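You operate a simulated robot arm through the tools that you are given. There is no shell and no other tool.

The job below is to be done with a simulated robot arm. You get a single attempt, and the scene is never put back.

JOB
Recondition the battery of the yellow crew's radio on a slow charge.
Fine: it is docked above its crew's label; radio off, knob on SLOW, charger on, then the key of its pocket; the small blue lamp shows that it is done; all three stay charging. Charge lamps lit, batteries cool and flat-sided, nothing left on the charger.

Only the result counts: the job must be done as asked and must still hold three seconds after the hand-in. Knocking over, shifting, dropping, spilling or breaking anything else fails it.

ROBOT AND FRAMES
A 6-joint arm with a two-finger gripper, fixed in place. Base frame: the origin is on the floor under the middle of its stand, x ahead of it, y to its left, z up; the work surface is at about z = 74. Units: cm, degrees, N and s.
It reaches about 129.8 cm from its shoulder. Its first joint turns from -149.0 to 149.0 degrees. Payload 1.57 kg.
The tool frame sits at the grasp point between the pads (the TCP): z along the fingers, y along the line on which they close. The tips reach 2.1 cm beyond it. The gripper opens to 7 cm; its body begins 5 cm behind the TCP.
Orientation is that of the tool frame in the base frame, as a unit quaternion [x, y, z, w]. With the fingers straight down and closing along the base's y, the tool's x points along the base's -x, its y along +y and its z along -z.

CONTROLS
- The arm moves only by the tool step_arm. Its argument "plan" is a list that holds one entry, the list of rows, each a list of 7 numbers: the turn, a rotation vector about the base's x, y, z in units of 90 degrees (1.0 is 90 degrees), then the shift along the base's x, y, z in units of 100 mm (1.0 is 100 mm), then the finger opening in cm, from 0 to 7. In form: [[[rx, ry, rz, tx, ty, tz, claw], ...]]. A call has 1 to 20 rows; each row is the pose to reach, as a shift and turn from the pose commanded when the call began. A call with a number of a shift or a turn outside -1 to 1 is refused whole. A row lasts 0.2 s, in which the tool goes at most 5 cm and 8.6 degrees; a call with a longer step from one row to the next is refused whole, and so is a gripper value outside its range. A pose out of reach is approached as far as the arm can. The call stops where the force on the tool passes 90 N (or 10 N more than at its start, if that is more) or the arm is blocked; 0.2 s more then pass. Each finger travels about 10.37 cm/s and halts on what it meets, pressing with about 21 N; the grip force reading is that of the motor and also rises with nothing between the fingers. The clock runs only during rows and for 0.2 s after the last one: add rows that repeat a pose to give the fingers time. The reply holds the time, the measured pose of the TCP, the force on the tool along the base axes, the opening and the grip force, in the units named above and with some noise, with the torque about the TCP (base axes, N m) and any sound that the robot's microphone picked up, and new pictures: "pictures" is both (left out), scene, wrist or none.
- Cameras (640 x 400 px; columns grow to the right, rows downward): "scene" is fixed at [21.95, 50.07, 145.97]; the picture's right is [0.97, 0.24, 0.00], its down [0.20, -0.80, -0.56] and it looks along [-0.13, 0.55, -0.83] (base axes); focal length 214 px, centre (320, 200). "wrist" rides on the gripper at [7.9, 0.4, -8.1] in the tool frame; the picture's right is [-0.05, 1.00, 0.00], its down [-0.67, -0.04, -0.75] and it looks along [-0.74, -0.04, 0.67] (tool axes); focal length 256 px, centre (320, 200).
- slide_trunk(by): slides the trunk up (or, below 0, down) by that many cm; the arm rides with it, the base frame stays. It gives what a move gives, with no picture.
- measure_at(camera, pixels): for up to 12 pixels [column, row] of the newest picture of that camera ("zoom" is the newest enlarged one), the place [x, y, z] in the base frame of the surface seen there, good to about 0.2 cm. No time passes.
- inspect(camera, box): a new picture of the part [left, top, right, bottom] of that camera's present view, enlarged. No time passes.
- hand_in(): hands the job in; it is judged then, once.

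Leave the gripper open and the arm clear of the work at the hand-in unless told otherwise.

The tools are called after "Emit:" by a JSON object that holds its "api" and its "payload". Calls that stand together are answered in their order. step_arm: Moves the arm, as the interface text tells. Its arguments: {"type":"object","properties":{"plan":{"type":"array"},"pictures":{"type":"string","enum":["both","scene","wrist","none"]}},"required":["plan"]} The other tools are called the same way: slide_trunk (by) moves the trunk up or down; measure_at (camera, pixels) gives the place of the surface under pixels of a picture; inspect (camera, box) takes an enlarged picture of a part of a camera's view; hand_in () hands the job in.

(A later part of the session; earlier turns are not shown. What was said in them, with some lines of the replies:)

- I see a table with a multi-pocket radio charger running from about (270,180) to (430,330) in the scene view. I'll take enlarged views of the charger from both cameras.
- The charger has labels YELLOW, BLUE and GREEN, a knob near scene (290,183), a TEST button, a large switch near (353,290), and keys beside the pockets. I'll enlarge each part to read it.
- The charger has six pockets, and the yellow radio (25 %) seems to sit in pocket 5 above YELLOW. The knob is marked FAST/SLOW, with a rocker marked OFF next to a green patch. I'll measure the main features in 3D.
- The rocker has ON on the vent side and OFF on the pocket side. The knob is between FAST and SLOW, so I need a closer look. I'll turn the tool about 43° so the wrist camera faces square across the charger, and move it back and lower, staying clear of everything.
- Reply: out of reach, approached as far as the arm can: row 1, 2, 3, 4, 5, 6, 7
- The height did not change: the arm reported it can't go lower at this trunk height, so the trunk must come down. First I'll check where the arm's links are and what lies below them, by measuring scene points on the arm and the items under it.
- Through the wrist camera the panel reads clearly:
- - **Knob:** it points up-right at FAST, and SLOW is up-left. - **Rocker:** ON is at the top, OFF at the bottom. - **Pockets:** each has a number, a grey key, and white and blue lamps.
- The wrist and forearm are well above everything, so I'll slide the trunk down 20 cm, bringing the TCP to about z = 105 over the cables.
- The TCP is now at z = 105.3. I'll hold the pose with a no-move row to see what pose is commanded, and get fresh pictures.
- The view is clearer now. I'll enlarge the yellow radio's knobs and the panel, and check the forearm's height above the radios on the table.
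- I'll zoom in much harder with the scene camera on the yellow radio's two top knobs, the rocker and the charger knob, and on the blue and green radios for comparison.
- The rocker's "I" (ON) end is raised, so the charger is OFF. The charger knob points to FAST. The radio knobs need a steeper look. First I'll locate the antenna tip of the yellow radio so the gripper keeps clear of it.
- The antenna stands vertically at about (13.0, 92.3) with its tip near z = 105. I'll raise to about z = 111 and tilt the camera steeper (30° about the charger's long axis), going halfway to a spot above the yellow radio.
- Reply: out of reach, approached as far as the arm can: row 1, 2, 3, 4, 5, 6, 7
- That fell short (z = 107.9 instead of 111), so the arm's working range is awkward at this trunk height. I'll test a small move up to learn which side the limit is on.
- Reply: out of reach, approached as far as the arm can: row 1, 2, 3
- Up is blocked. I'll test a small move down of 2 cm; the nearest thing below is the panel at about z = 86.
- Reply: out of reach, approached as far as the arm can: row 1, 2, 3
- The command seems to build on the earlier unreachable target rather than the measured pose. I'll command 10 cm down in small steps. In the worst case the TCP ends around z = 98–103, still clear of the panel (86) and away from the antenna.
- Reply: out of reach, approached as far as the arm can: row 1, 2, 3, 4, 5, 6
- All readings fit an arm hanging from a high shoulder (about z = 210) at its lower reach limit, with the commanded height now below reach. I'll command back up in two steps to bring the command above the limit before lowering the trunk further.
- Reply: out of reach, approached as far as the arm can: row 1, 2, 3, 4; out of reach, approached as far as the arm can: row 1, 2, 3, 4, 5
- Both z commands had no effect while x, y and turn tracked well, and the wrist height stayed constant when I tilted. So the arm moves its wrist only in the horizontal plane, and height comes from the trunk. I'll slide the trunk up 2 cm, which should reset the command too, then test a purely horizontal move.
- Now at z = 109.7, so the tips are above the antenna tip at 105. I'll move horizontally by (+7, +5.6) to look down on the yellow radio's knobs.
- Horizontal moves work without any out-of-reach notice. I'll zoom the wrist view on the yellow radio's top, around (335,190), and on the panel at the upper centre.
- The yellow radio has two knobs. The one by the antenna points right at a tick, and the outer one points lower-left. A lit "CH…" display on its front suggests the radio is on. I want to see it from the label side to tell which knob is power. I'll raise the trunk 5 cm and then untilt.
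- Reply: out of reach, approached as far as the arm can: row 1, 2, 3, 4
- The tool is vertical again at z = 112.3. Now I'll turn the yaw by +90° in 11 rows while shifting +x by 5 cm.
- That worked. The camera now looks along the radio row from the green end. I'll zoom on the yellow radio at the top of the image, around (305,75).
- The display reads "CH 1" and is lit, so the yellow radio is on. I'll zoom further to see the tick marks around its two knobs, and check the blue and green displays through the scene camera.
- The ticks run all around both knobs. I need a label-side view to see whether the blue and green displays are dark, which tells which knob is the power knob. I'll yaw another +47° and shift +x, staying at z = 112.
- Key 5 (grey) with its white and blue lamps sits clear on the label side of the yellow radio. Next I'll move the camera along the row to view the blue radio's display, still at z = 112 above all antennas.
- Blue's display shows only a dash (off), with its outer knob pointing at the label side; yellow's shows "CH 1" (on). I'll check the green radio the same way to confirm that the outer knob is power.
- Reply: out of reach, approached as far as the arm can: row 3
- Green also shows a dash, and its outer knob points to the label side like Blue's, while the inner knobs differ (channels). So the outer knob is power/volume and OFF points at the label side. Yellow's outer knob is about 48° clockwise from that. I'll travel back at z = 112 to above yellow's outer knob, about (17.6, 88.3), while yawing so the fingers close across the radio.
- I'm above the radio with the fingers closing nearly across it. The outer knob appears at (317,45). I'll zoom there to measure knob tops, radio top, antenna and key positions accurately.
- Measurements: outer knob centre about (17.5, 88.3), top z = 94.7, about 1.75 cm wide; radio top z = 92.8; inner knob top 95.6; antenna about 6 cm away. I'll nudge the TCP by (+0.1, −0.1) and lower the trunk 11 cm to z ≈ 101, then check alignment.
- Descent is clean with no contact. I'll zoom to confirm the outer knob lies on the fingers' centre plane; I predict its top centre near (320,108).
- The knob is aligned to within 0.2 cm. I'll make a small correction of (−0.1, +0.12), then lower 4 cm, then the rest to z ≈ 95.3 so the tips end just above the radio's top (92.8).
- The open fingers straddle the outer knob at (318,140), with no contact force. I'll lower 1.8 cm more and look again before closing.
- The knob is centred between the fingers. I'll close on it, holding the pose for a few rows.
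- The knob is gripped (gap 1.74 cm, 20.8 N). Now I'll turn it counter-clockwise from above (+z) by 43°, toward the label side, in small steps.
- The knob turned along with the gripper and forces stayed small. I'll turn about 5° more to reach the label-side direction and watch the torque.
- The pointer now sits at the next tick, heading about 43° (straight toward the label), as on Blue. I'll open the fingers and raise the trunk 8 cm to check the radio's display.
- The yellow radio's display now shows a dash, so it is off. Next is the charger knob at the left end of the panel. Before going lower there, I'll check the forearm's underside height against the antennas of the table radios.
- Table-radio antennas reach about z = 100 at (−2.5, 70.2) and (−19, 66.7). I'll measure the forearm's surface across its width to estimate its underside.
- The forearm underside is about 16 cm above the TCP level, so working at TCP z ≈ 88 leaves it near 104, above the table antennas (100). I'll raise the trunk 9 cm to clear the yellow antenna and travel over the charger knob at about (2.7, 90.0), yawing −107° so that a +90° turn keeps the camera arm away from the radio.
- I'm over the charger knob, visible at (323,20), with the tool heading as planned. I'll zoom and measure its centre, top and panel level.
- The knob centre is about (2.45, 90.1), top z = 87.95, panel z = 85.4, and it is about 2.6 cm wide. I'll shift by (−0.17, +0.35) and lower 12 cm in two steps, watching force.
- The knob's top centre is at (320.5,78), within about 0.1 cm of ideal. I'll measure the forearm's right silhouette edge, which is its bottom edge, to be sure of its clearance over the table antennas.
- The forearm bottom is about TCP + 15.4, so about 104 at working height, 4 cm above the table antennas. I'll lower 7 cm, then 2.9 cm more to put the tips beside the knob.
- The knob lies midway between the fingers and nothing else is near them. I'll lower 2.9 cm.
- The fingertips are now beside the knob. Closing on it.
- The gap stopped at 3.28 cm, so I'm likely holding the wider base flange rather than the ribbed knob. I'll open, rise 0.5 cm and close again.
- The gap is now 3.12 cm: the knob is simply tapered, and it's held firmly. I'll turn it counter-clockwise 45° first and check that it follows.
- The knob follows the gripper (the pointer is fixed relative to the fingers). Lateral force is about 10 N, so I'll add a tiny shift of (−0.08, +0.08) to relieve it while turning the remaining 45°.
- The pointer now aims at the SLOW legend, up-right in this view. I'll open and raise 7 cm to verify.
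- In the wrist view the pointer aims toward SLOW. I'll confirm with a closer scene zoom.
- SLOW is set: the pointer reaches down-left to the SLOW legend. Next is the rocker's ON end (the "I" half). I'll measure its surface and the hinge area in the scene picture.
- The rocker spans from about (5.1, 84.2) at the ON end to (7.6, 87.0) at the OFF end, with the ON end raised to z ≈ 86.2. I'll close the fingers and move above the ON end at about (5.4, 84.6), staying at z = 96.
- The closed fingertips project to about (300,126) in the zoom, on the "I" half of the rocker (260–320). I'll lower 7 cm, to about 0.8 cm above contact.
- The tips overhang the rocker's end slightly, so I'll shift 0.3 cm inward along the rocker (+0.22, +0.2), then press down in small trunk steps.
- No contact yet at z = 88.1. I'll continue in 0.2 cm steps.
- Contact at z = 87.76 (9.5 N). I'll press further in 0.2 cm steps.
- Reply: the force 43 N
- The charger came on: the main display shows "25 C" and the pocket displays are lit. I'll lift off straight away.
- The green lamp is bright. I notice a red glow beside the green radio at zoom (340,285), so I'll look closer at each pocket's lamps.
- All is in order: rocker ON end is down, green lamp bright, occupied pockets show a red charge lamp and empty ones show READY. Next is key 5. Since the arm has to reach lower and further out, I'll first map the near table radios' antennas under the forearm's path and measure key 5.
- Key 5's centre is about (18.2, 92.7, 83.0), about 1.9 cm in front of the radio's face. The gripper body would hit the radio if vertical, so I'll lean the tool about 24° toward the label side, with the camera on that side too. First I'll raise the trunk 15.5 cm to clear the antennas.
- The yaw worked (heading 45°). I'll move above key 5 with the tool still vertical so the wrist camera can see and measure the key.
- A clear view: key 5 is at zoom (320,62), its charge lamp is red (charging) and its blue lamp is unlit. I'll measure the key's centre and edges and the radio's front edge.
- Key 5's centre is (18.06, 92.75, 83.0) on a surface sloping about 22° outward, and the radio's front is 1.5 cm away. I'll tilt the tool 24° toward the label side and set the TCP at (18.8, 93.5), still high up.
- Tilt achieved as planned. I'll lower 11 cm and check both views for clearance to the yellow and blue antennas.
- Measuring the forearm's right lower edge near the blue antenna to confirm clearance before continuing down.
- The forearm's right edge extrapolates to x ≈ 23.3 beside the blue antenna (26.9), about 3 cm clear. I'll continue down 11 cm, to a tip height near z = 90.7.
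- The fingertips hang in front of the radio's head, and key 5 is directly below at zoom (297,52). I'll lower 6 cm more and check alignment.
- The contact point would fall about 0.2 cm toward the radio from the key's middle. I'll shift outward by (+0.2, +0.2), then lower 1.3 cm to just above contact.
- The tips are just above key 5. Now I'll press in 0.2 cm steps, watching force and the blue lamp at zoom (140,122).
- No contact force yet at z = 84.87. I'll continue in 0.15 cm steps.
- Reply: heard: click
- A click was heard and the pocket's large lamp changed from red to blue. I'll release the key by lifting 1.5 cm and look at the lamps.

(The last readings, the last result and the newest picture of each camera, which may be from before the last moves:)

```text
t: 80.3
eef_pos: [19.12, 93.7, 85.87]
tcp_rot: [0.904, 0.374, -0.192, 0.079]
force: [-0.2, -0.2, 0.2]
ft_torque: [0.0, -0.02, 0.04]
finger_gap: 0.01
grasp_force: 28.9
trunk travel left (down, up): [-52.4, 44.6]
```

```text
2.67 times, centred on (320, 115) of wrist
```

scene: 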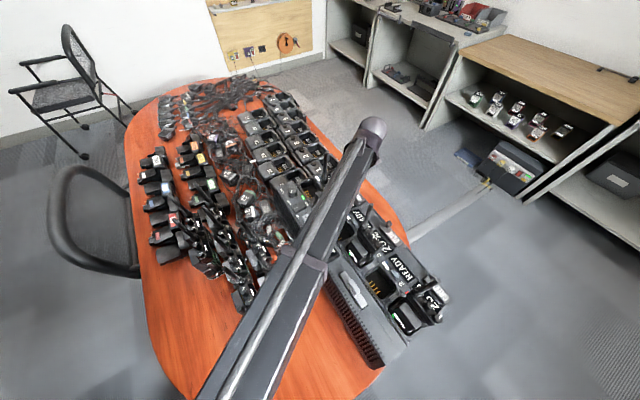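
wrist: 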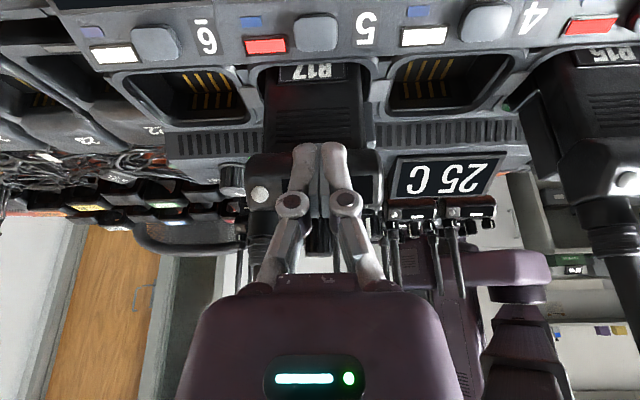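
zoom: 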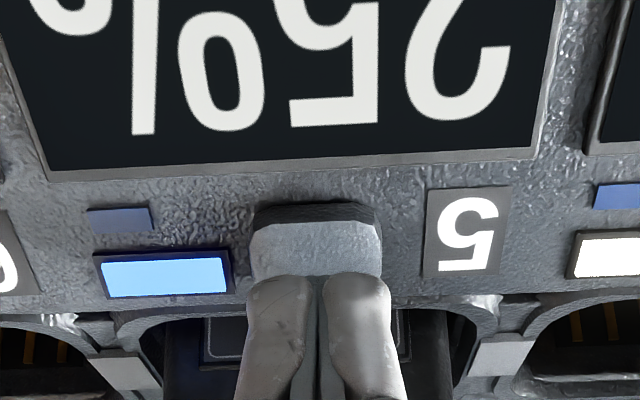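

The display now reads 25 % (it was 30 %), so the reconditioning cycle has started with a discharge. I'll raise the arm clear (28 cm in two moves), then return to the vertical view to watch the small blue lamp.

Emit:
{"api": "slide_trunk", "payload": {"by": 8}}

Emit:
{"api": "slide_trunk", "payload": {"by": 20}}

Emit:
{"api": "step_arm", "payload": {"plan": [[[0.047, -0.047, 0, 0, 0, -0.07, 0], [0.094, -0.094, 0, 0, 0, -0.12, 0], [0.141, -0.141, 0, 0, 0, -0.15, 0], [0.1886, -0.1886, 0, 0, 0, -0.165, 0], [0.1886, -0.1886, 0, 0, 0, -0.165, 0]]], "pictures": "both"}}

Emit:
{"api": "inspect", "payload": {"camera": "wrist", "box": [200, 0, 440, 112]}}

```text
t: 81.4
eef_pos: [19.05, 93.64, 94.0]
tcp_rot: [0.904, 0.374, -0.192, 0.08]
force: [-0.6, -0.2, -0.1]
ft_torque: [-0.02, 0.0, -0.01]
finger_gap: 0.0
grasp_force: 28.5
trunk travel left (down, up): [-60.4, 36.6]
```

```text
t: 83.6
eef_pos: [18.98, 93.7, 113.96]
tcp_rot: [0.904, 0.374, -0.192, 0.079]
force: [-0.1, 0.0, 0.3]
ft_torque: [-0.02, 0.02, -0.01]
finger_gap: 0.0
grasp_force: 28.8
trunk travel left (down, up): [-80.4, 16.6]
```

```text
t: 84.8
eef_pos: [19.16, 93.59, 112.33]
tcp_rot: [0.924, 0.383, 0.0, -0.001]
force: [0.4, 0.3, 0.1]
ft_torque: [0.02, 0.01, 0.03]
finger_gap: 0.0
grasp_force: 28.6
trunk travel left (down, up): [-80.4, 16.6]
```

scene: 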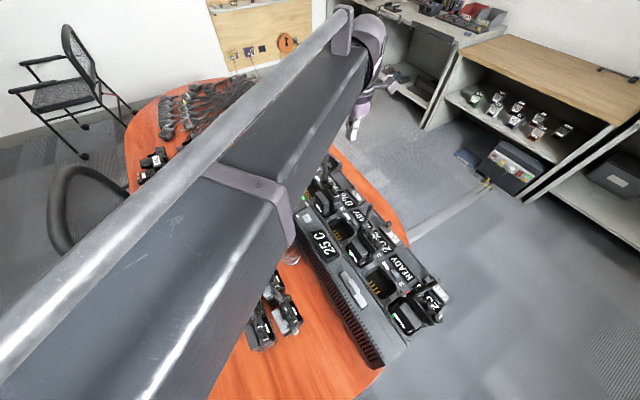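
wrist: 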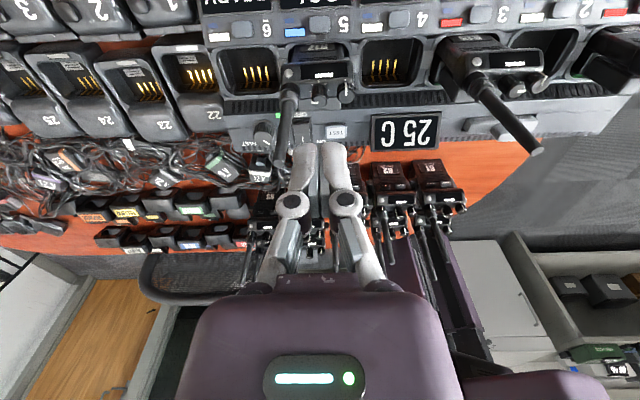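

```text
2.67 times, centred on (320, 56) of wrist
```

zoom: 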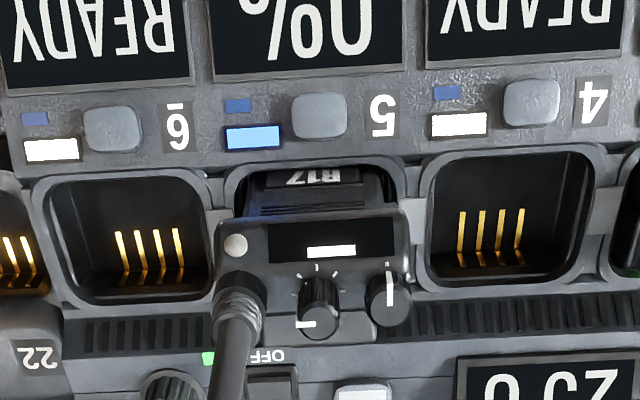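

The pocket shows 0 %: the discharge phase is complete and recharging on SLOW should follow. I'll wait with hold rows (opening the gripper) and check the lamp from here.

Emit:
{"api": "step_arm", "payload": {"plan": [[[0, 0, 0, 0, 0, 0, 1], [0, 0, 0, 0, 0, 0, 3], [0, 0, 0, 0, 0, 0, 5], [0, 0, 0, 0, 0, 0, 6], [0, 0, 0, 0, 0, 0, 6], [0, 0, 0, 0, 0, 0, 6], [0, 0, 0, 0, 0, 0, 6], [0, 0, 0, 0, 0, 0, 6], [0, 0, 0, 0, 0, 0, 6], [0, 0, 0, 0, 0, 0, 6], [0, 0, 0, 0, 0, 0, 6], [0, 0, 0, 0, 0, 0, 6], [0, 0, 0, 0, 0, 0, 6], [0, 0, 0, 0, 0, 0, 6], [0, 0, 0, 0, 0, 0, 6], [0, 0, 0, 0, 0, 0, 6], [0, 0, 0, 0, 0, 0, 6], [0, 0, 0, 0, 0, 0, 6], [0, 0, 0, 0, 0, 0, 6], [0, 0, 0, 0, 0, 0, 6]]], "pictures": "none"}}

Emit:
{"api": "inspect", "payload": {"camera": "wrist", "box": [200, 0, 440, 112]}}

```text
t: 89.0
eef_pos: [19.15, 93.65, 112.35]
tcp_rot: [0.924, 0.383, 0.0, -0.001]
force: [0.2, -0.1, -0.6]
ft_torque: [-0.03, -0.01, -0.04]
finger_gap: 6.01
grasp_force: 0.1
trunk travel left (down, up): [-80.4, 16.6]
```

```text
2.67 times, centred on (320, 56) of wrist
```

zoom: 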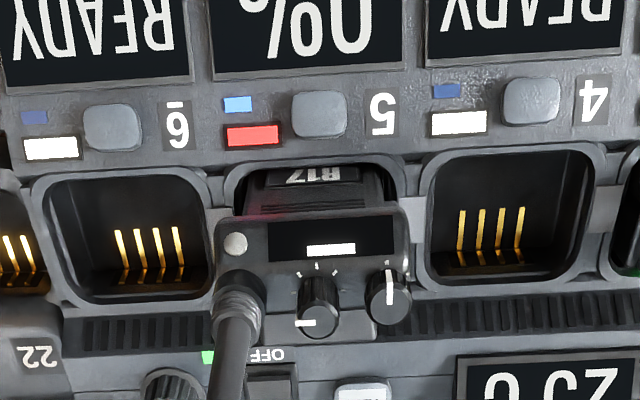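

The small blue lamp of pocket 5 is lit and its charge lamp is back to red (charging), so reconditioning is done. I'll check the other pockets' lamps and the main display.

Emit:
{"api": "inspect", "payload": {"camera": "wrist", "box": [340, 0, 640, 160]}}

Emit:
{"api": "inspect", "payload": {"camera": "scene", "box": [290, 160, 460, 330]}}

```text
2.13 times, centred on (490, 80) of wrist
```

zoom: 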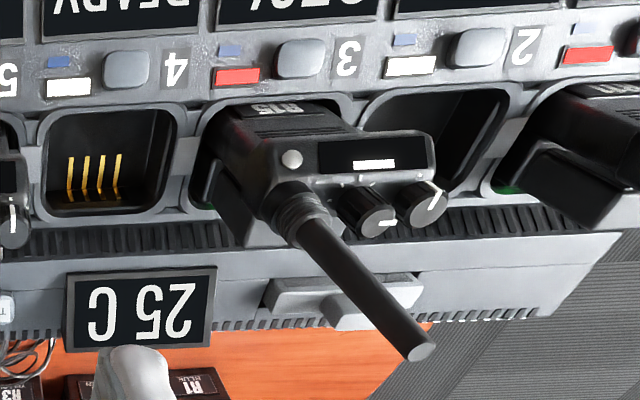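

```text
2.35 times, centred on (375, 245) of scene
```

zoom: 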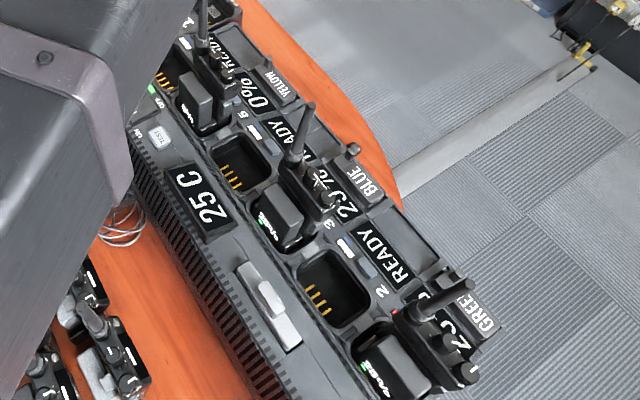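

Pockets 1, 3 and 5 all show red charge lamps and the charger reads 25 °C. Now I'll retreat: raise the trunk 12 cm and pull the arm back toward its starting place with the gripper open.

Emit:
{"api": "slide_trunk", "payload": {"by": 12}}

Emit:
{"api": "step_arm", "payload": {"plan": [[[0, 0, 0, -0.1, -0.25, 0, 7], [0, 0, 0, -0.2, -0.5, 0, 7], [0, 0, 0, -0.3, -0.75, 0, 7], [0, 0, 0, -0.4, -1.0, 0, 7]]], "pictures": "none"}}

Emit:
{"api": "step_arm", "payload": {"plan": [[[0, 0, 0, -0.1, -0.25, 0, 7], [0, 0, 0, -0.2, -0.5, 0, 7], [0, 0, 0, -0.3, -0.75, 0, 7], [0, 0, 0, -0.4, -1.0, 0, 7]]], "pictures": "none"}}

Emit:
{"api": "step_arm", "payload": {"plan": [[[0, 0, 0, -0.1, -0.2, 0, 7], [0, 0, 0, -0.2, -0.4, 0, 7], [0, 0, 0, -0.3, -0.6, 0, 7], [0, 0, 0, -0.4, -0.8, 0, 7], [0, 0, 0, -0.4, -0.8, 0, 7]]], "pictures": "both"}}

```text
t: 90.5
eef_pos: [19.1, 93.56, 124.18]
tcp_rot: [0.924, 0.382, 0.0, 0.0]
force: [-0.5, -0.2, 0.1]
ft_torque: [-0.01, 0.01, -0.03]
finger_gap: 6.0
grasp_force: 0.1
trunk travel left (down, up): [-92.4, 4.6]
```

```text
t: 91.5
eef_pos: [15.01, 83.54, 124.2]
tcp_rot: [0.924, 0.383, 0.0, 0.0]
force: [1.0, -0.1, -0.4]
ft_torque: [0.03, 0.0, -0.02]
finger_gap: 7.0
grasp_force: 0.1
trunk travel left (down, up): [-92.4, 4.6]
```

```text
t: 92.5
eef_pos: [11.03, 73.53, 124.35]
tcp_rot: [0.924, 0.382, 0.0, 0.0]
force: [-0.5, -0.6, 0.4]
ft_torque: [-0.01, -0.01, 0.02]
finger_gap: 6.98
grasp_force: 0.1
trunk travel left (down, up): [-92.4, 4.6]
```

```text
t: 93.7
eef_pos: [6.97, 65.58, 124.38]
tcp_rot: [0.924, 0.383, 0.001, 0.0]
force: [1.3, 0.5, 0.6]
ft_torque: [0.0, 0.02, 0.02]
finger_gap: 7.01
grasp_force: 0.1
trunk travel left (down, up): [-92.4, 4.6]
```

scene: 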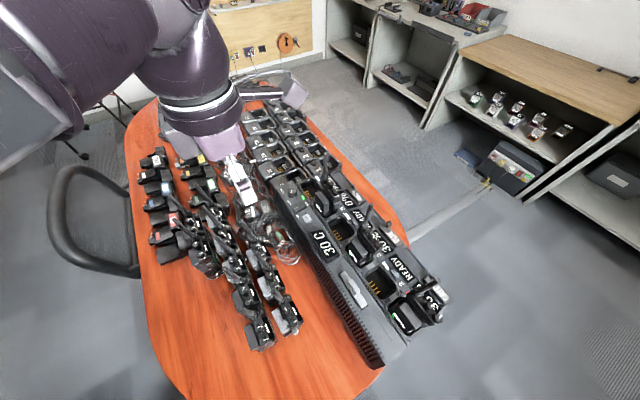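
wrist: 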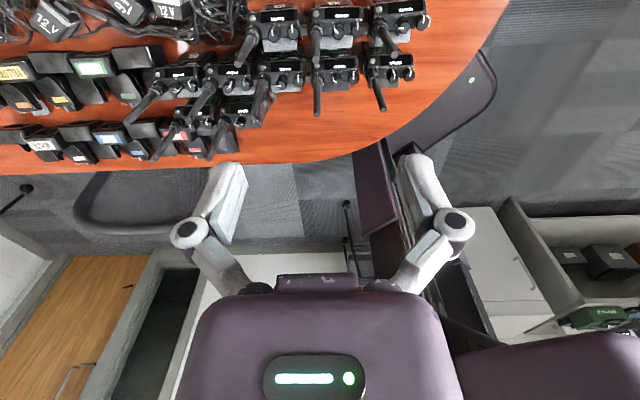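

The arm is clear with the gripper open. The main display now reads 30 C. I'll take a last close look at the charger before handing in.

Emit:
{"api": "inspect", "payload": {"camera": "scene", "box": [270, 160, 400, 260]}}

Emit:
{"api": "inspect", "payload": {"camera": "scene", "box": [340, 210, 460, 350]}}

```text
4.00 times, centred on (335, 210) of scene
```

zoom: 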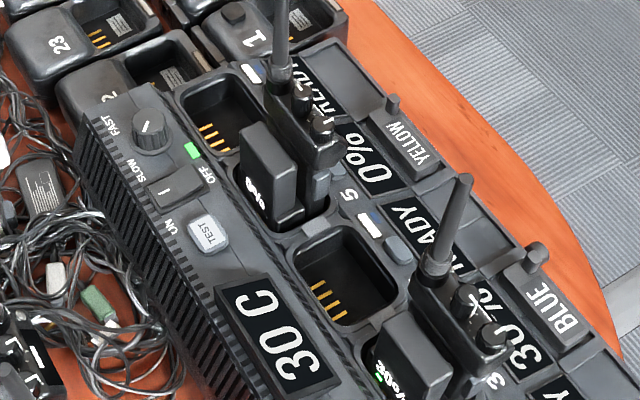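

```text
2.86 times, centred on (400, 280) of scene
```

zoom: 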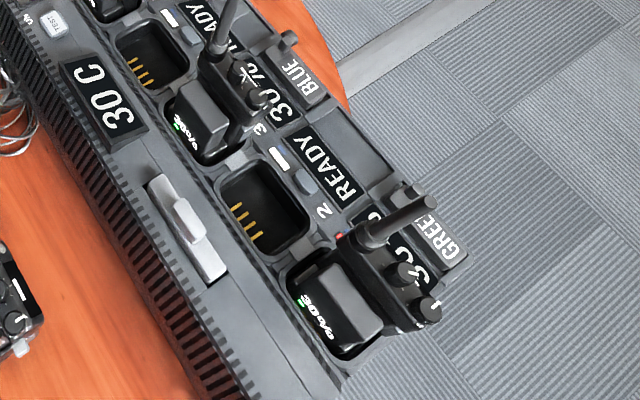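

Everything matches the job: yellow radio off, knob on SLOW, charger on. Pocket 5's small blue lamp was lit at my last close look, and pockets 1, 3 and 5 were charging. The batteries look flat-sided, nothing is on the charger and the arm is clear. Handing in.

Emit:
{"api": "hand_in", "payload": {}}

```text
The job is handed in.
```

The yellow crew's radio battery has been reconditioned on a slow charge, and the job is handed in. I don't have the judging result.

- **Setup:** I turned the yellow radio off, with its display down to a dash. I then set the charger knob to SLOW, switched the charger on and pressed key 5, the key of the yellow radio's pocket.
- **Reconditioning:** Pocket 5 discharged to 0 %. The small blue lamp then lit and the charge lamp went back to red, meaning it is recharging.
- **Other radios:** Blue and green kept charging and were both at 30 %.
- **At hand-in:** The charger display read 30 C, up from 25 C when switched on. Nothing was left on the charger, the batteries looked flat-sided, and the arm was back near its start with the gripper open.

I last saw pocket 5's lamps about five seconds before hand-in. After the arm moved away, the radio hid them from the fixed camera.
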